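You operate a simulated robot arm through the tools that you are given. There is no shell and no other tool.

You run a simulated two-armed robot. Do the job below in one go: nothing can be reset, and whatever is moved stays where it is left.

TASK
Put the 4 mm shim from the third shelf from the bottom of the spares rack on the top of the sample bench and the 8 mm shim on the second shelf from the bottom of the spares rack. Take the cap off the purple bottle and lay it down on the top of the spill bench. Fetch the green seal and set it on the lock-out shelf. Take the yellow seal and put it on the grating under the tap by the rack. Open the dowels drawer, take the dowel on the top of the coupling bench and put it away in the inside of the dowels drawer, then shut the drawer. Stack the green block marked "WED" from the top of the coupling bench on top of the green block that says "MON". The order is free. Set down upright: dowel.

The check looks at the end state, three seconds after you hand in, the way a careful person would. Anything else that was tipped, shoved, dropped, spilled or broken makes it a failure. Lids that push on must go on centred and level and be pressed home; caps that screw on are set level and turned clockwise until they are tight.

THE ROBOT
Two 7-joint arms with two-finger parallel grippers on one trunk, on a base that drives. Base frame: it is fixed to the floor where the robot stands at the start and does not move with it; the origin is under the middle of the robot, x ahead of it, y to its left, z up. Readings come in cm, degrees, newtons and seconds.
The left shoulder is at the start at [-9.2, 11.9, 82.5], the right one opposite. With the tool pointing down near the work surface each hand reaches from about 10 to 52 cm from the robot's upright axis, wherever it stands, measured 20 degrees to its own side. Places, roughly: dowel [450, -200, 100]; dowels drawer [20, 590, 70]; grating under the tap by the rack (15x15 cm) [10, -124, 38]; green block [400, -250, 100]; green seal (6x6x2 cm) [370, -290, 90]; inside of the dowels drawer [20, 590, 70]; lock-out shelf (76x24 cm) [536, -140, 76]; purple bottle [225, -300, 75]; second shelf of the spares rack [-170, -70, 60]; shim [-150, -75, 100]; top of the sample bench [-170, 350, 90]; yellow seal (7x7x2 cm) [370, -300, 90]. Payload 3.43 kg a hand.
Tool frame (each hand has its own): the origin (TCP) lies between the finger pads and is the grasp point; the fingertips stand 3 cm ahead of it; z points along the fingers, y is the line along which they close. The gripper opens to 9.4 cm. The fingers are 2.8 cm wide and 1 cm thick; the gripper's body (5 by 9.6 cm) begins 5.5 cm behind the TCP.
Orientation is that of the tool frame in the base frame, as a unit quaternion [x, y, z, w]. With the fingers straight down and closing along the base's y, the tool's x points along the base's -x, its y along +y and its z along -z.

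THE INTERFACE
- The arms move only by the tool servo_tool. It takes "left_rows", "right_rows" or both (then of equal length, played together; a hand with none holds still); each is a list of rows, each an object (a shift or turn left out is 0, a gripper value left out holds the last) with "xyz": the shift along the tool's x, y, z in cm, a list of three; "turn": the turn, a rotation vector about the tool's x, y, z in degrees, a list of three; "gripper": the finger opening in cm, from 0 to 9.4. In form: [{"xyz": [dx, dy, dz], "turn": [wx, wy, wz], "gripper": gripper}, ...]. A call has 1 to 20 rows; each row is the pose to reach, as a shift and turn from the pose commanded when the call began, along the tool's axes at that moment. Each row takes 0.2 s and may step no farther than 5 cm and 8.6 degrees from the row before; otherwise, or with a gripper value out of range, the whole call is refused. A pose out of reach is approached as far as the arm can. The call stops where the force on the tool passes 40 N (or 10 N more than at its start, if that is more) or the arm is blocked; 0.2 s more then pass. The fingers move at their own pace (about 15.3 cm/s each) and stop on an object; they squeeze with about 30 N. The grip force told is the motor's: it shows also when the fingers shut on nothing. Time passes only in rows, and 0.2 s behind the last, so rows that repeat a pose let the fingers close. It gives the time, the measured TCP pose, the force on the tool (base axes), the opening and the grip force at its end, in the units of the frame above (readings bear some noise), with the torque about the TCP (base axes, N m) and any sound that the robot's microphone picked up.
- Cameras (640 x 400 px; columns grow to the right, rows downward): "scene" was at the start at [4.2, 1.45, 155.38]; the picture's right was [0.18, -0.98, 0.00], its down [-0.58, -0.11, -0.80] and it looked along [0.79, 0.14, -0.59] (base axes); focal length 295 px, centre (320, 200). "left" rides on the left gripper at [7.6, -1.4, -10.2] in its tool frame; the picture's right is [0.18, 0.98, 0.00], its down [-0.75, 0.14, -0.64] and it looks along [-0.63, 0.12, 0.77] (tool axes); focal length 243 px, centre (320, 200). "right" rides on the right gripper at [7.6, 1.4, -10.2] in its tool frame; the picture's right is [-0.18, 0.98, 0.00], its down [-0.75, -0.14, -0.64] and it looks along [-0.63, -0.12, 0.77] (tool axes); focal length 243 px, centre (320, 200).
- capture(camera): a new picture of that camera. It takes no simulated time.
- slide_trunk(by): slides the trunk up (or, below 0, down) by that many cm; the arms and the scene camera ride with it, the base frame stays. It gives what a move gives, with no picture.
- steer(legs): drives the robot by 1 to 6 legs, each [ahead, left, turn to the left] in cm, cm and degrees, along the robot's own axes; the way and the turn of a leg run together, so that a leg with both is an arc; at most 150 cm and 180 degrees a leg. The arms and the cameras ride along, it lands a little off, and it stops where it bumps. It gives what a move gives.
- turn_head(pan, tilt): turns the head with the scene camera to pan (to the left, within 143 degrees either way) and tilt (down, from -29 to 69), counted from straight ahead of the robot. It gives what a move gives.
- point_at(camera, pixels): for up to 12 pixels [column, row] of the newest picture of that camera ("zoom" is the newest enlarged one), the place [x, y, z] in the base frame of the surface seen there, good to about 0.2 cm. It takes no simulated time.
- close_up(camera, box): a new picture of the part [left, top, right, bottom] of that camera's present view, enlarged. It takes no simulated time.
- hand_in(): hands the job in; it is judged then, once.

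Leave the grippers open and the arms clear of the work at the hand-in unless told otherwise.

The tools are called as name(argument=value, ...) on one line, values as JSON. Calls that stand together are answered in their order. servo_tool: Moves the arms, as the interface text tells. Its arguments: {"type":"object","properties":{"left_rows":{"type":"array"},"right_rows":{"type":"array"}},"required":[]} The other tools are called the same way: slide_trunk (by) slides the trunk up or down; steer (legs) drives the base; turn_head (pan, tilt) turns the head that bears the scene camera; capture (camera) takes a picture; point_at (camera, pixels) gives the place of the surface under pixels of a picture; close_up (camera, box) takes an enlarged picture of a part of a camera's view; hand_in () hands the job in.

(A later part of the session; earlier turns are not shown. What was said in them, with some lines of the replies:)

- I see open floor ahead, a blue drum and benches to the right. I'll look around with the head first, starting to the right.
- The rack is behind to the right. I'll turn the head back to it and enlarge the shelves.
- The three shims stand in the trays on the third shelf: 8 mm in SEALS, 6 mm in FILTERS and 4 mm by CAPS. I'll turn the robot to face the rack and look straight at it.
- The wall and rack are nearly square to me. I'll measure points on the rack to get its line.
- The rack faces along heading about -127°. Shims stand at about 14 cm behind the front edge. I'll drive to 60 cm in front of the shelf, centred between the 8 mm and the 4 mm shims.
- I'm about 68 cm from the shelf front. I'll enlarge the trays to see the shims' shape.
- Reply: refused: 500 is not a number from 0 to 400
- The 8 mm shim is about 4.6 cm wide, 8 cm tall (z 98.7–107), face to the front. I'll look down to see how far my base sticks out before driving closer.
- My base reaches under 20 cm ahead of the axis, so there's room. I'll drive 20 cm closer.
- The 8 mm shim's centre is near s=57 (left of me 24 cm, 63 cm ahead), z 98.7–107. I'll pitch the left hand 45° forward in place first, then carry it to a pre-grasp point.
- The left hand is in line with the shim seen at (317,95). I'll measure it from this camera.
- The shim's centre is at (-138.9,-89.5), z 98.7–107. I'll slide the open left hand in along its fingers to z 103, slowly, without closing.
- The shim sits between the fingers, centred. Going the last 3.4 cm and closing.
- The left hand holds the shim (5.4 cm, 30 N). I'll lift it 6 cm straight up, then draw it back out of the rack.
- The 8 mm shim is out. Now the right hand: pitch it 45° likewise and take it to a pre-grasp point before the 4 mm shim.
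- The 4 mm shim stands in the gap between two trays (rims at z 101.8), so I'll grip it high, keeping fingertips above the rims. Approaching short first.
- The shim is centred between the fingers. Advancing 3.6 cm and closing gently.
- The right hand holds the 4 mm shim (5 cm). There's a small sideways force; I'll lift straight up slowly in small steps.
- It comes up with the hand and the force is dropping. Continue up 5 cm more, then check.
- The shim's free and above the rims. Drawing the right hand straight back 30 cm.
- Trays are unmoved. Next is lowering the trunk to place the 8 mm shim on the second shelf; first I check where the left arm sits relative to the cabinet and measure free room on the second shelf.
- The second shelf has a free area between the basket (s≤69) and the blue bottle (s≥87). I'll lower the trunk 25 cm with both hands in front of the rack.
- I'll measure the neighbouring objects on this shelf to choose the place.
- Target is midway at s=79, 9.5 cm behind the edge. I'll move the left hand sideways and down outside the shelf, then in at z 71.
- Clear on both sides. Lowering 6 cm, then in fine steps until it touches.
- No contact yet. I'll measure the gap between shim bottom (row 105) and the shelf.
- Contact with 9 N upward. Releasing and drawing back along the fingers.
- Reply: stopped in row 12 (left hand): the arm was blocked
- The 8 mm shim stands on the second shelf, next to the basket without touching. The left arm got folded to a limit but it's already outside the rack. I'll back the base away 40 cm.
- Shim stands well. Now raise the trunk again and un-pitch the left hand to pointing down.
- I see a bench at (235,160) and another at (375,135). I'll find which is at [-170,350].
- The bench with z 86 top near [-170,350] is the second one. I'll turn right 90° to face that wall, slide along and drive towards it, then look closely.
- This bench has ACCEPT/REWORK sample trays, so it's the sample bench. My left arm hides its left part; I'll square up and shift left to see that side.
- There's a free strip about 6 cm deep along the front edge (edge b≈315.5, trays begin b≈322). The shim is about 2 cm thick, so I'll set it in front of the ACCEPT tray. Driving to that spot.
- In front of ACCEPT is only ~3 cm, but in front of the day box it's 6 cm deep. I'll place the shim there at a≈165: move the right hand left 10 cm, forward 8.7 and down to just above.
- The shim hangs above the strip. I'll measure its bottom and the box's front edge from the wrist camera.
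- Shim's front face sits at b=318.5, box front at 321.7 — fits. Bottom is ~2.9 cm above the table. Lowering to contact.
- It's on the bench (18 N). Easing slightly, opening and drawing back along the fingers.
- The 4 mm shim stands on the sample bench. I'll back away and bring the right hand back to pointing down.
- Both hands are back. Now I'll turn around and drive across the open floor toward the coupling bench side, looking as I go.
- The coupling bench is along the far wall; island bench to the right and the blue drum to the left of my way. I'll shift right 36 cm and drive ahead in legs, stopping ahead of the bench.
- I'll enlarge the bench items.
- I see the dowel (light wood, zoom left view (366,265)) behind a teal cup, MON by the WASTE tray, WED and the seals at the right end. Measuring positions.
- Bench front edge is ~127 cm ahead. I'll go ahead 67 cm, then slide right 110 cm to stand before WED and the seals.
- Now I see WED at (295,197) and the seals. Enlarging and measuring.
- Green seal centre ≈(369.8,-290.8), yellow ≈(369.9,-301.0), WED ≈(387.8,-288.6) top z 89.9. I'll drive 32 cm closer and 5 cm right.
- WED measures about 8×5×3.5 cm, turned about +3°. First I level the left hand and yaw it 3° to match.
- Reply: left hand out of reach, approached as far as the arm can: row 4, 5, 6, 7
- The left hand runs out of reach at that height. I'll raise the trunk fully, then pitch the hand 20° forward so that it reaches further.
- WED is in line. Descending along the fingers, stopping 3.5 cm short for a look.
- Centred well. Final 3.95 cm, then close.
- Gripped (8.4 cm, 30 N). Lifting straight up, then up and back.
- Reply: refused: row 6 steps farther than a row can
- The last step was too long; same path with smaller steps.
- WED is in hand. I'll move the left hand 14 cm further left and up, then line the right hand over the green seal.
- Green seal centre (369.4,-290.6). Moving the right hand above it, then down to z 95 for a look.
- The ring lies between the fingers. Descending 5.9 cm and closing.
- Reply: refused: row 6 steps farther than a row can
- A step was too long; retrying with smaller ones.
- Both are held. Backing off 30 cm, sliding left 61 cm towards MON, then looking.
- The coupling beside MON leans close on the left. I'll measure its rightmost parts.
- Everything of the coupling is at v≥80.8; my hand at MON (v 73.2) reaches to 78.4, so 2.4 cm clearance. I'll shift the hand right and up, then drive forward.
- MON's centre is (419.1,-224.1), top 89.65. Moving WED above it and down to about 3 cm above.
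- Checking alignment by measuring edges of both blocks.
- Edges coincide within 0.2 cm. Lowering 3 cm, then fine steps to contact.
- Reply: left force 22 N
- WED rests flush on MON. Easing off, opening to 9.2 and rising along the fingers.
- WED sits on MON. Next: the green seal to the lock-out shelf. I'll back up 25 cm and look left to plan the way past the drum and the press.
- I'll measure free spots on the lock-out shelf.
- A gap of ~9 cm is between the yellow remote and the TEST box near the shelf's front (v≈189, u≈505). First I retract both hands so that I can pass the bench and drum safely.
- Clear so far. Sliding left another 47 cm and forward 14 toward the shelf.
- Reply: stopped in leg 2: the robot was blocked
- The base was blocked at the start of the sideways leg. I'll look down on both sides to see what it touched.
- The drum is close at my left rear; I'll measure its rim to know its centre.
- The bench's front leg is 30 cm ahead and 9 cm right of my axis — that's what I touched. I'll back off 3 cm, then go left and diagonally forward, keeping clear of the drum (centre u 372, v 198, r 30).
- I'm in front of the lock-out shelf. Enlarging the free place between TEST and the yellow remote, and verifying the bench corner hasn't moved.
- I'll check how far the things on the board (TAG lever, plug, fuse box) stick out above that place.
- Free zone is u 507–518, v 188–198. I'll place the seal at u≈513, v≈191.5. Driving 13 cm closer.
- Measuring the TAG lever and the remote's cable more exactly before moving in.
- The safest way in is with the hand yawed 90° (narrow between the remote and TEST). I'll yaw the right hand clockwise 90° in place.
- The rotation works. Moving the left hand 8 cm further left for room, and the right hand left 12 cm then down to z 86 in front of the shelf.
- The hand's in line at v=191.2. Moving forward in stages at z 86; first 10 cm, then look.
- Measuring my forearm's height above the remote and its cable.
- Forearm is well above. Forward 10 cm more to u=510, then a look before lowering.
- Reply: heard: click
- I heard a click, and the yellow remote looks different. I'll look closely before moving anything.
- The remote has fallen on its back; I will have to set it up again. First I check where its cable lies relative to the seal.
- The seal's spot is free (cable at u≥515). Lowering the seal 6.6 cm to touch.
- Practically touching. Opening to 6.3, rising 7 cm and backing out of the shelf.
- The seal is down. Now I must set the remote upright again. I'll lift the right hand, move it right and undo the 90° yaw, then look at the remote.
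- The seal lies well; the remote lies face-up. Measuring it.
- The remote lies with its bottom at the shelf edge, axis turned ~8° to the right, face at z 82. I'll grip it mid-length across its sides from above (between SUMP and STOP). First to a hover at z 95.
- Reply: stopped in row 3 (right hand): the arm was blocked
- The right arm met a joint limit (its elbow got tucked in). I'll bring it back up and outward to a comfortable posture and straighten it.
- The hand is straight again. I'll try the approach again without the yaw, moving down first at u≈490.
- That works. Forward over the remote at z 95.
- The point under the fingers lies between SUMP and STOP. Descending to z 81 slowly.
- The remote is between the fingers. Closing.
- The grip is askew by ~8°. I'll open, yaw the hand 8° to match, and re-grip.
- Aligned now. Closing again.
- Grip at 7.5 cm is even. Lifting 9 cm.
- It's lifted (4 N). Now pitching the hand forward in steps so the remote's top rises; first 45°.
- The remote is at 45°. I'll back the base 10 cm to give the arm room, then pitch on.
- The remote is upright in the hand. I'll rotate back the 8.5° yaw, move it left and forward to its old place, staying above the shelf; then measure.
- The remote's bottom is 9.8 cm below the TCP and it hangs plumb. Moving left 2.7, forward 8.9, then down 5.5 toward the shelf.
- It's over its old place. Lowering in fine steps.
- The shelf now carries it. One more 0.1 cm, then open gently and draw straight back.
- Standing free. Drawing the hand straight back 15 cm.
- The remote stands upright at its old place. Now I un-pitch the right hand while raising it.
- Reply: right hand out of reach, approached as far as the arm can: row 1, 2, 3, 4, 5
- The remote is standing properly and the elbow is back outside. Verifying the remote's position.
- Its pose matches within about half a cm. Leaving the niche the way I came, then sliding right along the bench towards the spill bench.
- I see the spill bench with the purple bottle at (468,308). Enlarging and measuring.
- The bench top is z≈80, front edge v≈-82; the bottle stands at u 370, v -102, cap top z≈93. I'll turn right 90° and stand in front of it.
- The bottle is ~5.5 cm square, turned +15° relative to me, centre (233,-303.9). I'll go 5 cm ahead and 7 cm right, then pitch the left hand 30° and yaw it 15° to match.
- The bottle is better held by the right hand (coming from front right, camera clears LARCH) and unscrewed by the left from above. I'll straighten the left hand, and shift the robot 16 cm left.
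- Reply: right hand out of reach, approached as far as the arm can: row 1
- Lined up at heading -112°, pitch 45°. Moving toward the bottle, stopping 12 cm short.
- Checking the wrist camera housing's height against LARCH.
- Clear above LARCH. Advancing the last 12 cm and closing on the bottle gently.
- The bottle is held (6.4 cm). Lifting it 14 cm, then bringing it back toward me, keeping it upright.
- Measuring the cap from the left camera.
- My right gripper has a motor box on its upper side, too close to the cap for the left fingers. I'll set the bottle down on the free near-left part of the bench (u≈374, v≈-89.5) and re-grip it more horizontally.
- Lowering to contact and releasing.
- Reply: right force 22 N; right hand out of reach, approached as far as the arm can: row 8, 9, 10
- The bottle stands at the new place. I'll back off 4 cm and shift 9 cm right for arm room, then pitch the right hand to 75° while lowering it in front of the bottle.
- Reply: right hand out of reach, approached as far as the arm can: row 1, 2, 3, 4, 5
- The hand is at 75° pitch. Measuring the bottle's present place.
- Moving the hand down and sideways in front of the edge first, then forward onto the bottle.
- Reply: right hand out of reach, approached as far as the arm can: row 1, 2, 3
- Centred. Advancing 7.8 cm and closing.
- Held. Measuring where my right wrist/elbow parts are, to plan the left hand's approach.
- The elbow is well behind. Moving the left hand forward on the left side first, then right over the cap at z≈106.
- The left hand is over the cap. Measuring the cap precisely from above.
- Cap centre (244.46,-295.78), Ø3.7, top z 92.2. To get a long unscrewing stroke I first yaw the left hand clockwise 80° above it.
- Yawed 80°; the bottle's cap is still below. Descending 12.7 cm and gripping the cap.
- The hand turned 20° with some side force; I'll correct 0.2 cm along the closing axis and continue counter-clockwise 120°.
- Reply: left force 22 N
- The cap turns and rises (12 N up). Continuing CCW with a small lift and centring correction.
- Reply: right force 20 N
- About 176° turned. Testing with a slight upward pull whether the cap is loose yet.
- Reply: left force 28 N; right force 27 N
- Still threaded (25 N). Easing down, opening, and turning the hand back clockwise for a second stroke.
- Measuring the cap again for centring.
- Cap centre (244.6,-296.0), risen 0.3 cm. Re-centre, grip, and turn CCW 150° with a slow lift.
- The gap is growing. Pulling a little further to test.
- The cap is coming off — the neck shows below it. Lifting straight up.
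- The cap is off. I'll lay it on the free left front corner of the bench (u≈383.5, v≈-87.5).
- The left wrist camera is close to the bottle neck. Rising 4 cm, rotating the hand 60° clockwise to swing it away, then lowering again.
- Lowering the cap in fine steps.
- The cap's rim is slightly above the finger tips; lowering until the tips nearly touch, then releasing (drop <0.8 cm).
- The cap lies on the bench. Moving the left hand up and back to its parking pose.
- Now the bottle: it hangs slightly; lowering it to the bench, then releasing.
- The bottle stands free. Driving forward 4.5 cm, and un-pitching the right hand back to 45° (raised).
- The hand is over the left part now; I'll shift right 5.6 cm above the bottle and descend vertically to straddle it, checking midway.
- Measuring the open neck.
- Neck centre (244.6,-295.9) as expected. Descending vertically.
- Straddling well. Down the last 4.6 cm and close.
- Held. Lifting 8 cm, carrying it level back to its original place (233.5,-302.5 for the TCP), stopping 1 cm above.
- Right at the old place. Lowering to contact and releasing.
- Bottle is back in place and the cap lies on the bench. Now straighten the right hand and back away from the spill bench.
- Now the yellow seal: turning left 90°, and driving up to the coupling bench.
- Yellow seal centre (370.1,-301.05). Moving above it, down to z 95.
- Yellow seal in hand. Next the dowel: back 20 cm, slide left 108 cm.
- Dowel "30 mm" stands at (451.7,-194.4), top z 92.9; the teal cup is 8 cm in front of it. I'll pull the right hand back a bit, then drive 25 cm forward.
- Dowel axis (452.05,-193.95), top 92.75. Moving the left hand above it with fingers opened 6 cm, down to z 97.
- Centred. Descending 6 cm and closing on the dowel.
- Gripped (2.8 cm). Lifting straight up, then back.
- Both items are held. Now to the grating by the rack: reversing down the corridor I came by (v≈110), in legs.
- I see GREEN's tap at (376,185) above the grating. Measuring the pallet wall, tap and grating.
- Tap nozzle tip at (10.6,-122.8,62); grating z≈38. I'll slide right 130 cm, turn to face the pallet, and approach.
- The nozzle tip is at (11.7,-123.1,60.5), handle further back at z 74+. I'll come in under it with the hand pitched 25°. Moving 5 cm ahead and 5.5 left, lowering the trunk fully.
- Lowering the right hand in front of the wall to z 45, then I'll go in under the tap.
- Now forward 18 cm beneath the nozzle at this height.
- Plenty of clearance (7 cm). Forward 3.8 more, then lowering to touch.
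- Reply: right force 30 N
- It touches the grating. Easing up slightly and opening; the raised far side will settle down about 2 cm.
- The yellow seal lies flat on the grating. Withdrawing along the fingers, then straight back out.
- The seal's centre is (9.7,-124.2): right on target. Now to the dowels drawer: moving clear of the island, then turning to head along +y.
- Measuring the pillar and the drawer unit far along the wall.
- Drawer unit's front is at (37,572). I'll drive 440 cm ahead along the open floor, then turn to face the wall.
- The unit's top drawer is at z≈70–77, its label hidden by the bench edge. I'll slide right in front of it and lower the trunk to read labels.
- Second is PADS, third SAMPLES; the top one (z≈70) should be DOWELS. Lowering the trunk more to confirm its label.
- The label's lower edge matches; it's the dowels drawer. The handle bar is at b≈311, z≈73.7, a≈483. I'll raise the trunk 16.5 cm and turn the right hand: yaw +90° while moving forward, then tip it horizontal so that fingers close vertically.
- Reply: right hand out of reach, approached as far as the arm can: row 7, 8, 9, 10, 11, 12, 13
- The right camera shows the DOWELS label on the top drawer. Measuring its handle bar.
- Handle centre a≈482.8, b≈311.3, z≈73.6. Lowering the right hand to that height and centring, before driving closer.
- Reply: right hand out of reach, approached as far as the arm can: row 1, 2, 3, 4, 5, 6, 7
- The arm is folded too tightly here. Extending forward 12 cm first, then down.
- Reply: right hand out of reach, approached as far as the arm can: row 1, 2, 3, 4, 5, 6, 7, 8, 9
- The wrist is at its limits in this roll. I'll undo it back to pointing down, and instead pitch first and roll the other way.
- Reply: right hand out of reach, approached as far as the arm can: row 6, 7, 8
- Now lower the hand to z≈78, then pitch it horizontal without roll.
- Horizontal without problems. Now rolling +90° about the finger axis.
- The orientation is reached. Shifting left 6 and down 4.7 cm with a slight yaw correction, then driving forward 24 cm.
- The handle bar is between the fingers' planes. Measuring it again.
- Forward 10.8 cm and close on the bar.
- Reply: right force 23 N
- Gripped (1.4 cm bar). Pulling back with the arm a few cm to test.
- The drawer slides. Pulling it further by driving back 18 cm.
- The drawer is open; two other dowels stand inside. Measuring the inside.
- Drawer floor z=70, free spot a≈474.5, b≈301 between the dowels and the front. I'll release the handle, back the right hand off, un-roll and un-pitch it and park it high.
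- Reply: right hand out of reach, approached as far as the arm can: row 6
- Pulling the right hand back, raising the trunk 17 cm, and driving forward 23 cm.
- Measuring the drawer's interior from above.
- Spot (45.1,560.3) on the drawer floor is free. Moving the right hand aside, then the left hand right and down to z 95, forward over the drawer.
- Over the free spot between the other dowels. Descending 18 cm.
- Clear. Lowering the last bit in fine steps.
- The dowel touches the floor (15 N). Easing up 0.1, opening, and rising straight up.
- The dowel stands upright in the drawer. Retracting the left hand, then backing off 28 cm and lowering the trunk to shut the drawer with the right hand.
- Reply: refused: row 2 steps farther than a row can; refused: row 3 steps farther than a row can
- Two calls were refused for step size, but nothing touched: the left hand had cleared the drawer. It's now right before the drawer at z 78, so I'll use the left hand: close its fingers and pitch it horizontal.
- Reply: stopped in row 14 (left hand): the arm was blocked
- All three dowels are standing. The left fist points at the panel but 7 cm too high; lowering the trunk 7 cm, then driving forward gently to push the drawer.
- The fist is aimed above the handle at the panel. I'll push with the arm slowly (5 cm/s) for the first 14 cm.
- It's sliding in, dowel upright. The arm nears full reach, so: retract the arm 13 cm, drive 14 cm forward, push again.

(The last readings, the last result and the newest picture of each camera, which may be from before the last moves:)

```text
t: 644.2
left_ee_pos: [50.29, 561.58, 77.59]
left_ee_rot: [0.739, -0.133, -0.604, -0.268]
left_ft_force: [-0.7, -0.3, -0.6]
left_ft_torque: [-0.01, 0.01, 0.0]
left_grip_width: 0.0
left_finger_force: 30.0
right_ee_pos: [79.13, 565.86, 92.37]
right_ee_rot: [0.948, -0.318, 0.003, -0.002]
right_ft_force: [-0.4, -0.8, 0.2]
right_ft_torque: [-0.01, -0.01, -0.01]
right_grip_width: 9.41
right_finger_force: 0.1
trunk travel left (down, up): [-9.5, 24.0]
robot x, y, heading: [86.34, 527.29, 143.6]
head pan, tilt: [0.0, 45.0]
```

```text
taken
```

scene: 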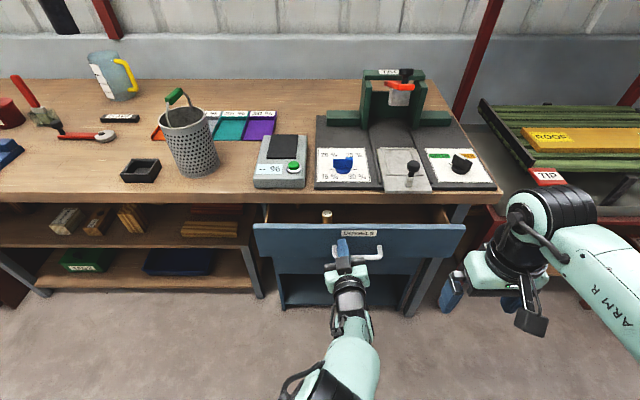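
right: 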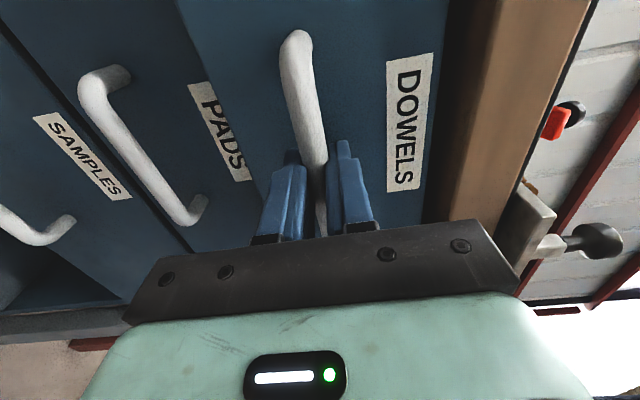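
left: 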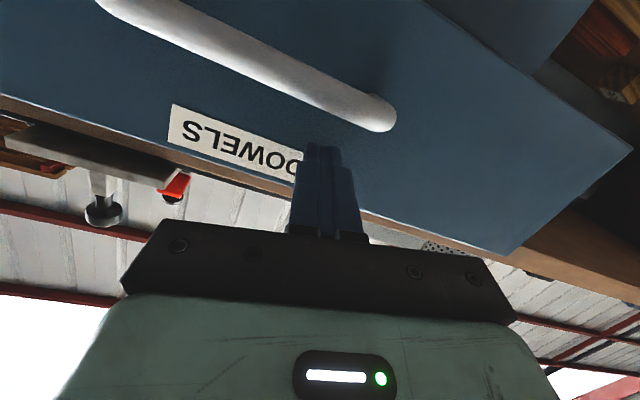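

Pushing the remaining ~14 cm with the arm at about 4.5 cm/s; the force limit will stop it at the end.

servo_tool(left_rows=[{"xyz": [-0.07, -0.05, 0.6]}, {"xyz": [-0.13, -0.1, 1.2]}, {"xyz": [-0.2, -0.15, 2]}, {"xyz": [-0.3, -0.22, 2.9]}, {"xyz": [-0.4, -0.29, 3.8]}, {"xyz": [-0.5, -0.36, 4.7]}, {"xyz": [-0.6, -0.42, 5.6]}, {"xyz": [-0.7, -0.49, 6.5]}, {"xyz": [-0.8, -0.56, 7.4]}, {"xyz": [-0.9, -0.63, 8.3]}, {"xyz": [-1, -0.7, 9.2]}, {"xyz": [-1.1, -0.77, 10.1]}, {"xyz": [-1.2, -0.83, 11]}, {"xyz": [-1.27, -0.89, 11.7]}, {"xyz": [-1.34, -0.94, 12.4]}, {"xyz": [-1.41, -0.99, 13]}, {"xyz": [-1.46, -1.02, 13.5]}, {"xyz": [-1.5, -1.06, 14]}, {"xyz": [-1.57, -1.1, 14.5]}, {"xyz": [-1.57, -1.1, 14.5]}])

capture(camera="left")

capture(camera="scene")

```text
t: 648.4
left_ee_pos: [39.0, 570.14, 77.58]
left_ee_rot: [0.739, -0.132, -0.603, -0.269]
left_ft_force: [26.0, -26.1, -1.2]
left_ft_torque: [0.24, 0.27, 0.06]
left_grip_width: 0.0
left_finger_force: 29.7
right_ee_pos: [79.29, 565.61, 92.5]
right_ee_rot: [0.948, -0.318, 0.002, -0.003]
right_ft_force: [0.5, -0.9, -0.4]
right_ft_torque: [0.0, 0.0, 0.01]
right_grip_width: 9.37
right_finger_force: 0.0
trunk travel left (down, up): [-9.5, 24.0]
robot x, y, heading: [86.57, 527.52, 143.2]
head pan, tilt: [0.0, 45.0]
```

```text
taken
```

left: 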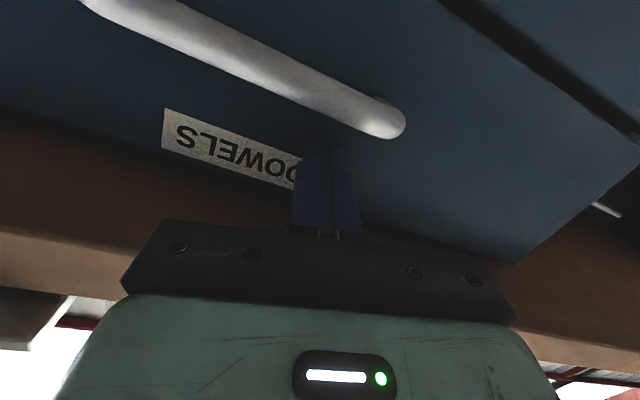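

```text
taken
```

scene: 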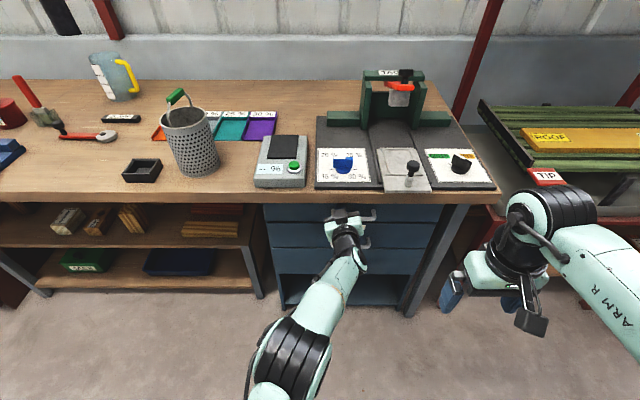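

37 N at tip b≈315: the drawer is shut. Retracting the fist and checking flushness.

servo_tool(left_rows=[{"xyz": [0.3, 0.2, -3]}, {"xyz": [0.7, 0.5, -7]}, {"xyz": [1.1, 0.8, -11]}, {"xyz": [1.5, 1.1, -14.5]}, {"xyz": [1.5, 1.1, -14.5]}])

steer(legs=[[-35, 0, 0]])

capture(camera="scene")

close_up(camera="scene", box=[250, 140, 430, 270])

```text
t: 649.6
left_ee_pos: [50.23, 561.45, 77.62]
left_ee_rot: [0.738, -0.133, -0.605, -0.269]
left_ft_force: [-0.1, 0.3, -0.1]
left_ft_torque: [0.0, 0.03, 0.04]
left_grip_width: 0.0
left_finger_force: 30.4
right_ee_pos: [79.05, 565.77, 92.45]
right_ee_rot: [0.948, -0.318, 0.003, -0.002]
right_ft_force: [-0.1, -0.2, 0.0]
right_ft_torque: [-0.01, 0.01, 0.0]
right_grip_width: 9.41
right_finger_force: 0.0
trunk travel left (down, up): [-9.5, 24.0]
robot x, y, heading: [86.22, 527.55, 143.6]
head pan, tilt: [0.0, 45.0]
```

```text
t: 651.8
left_ee_pos: [78.23, 540.67, 77.61]
left_ee_rot: [0.738, -0.133, -0.604, -0.269]
left_ft_force: [-0.4, 0.1, -0.3]
left_ft_torque: [0.0, 0.01, -0.01]
left_grip_width: 0.0
left_finger_force: 29.8
right_ee_pos: [107.11, 544.98, 92.38]
right_ee_rot: [0.948, -0.319, 0.003, -0.002]
right_ft_force: [-0.5, -0.4, -0.2]
right_ft_torque: [0.02, 0.01, 0.03]
right_grip_width: 9.38
right_finger_force: 0.0
trunk travel left (down, up): [-9.5, 24.0]
robot x, y, heading: [114.28, 506.83, 143.1]
head pan, tilt: [0.0, 45.0]
```

```text
taken
```

scene: 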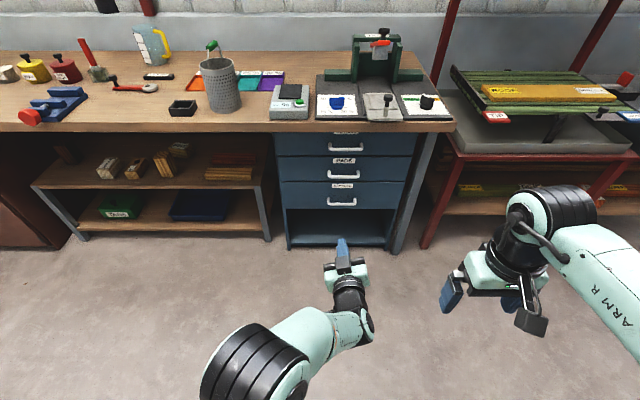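

```text
3.08 times, centred on (340, 205) of scene
```

zoom: 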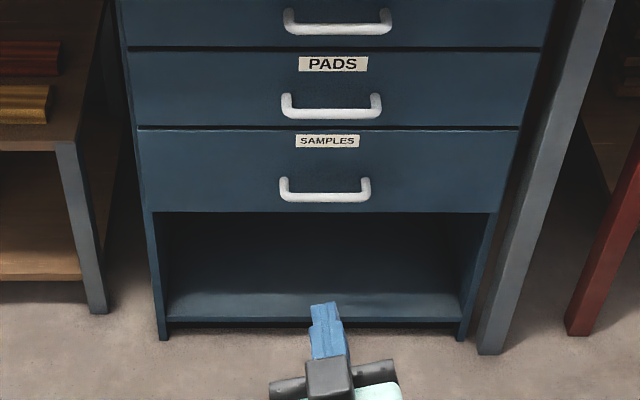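

The DOWELS drawer is flush with the others. Opening the left gripper and verifying the drawer fronts' plane.

point_at(camera="zoom", pixels=[[230, 30], [230, 85], [230, 165], [450, 30], [450, 85]])

servo_tool(left_rows=[{"gripper": 4}, {"gripper": 9.4}, {"gripper": 9.4}], right_rows=[{"gripper": 9.4}, {"gripper": 9.4}, {"gripper": 9.4}])

```text
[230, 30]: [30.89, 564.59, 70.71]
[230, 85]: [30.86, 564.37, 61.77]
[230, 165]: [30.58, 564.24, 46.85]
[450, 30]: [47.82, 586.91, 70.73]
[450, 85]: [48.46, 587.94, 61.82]
```

```text
t: 652.6
left_ee_pos: [78.18, 540.62, 77.58]
left_ee_rot: [0.738, -0.134, -0.604, -0.269]
left_ft_force: [0.5, -1.5, -0.2]
left_ft_torque: [-0.01, -0.01, -0.02]
left_grip_width: 9.37
left_finger_force: 0.1
right_ee_pos: [106.99, 544.98, 92.34]
right_ee_rot: [0.948, -0.319, 0.003, -0.002]
right_ft_force: [-0.8, -0.2, -0.4]
right_ft_torque: [-0.03, -0.01, 0.0]
right_grip_width: 9.42
right_finger_force: 0.1
trunk travel left (down, up): [-9.5, 24.0]
robot x, y, heading: [114.41, 506.8, 143.2]
head pan, tilt: [0.0, 45.0]
```

All tasks are done as far as I can see: the drawer front is flush (b=315.2), both grippers are open and both arms are clear.

One problem along the way: I knocked over the SUMP remote on the lock-out shelf. I stood it back up in its old place, within about half a cm. I heard a click when it went over. Both its buttons still stand out equally, but I don't know whether one was pressed. Handing in.

hand_in()

```text
The job is handed in.
```

I handed the job in with every item placed. One thing went wrong on the way: I knocked over the SUMP remote on the lock-out shelf.

**SUMP remote:** It fell on its back as I set the green seal down. I stood it upright in its old place, within about half a centimetre. I heard a click when it fell. Both buttons still stand out equally, but I can't rule out that one was pressed.

| Item | Where it is now |
|---|---|
| 4 mm shim | standing on the front edge of the sample bench |
| 8 mm shim | standing on the second shelf from the bottom of the spares rack |
| Purple bottle cap | unscrewed and lying on the front left corner of the spill bench |
| Green seal | flat on the lock-out shelf |
| Yellow seal | flat on the grating under the GREEN barrel's tap |
| Dowel | upright in the dowels drawer, drawer shut flush |
| WED block | squarely on top of the MON block |

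- **Purple bottle:** I lifted it to unscrew the cap and put it back, now open, where it stood.
- **Coupling bench:** my base touched its front leg once, lightly. The bench corner measured the same afterwards to within about a centimetre.
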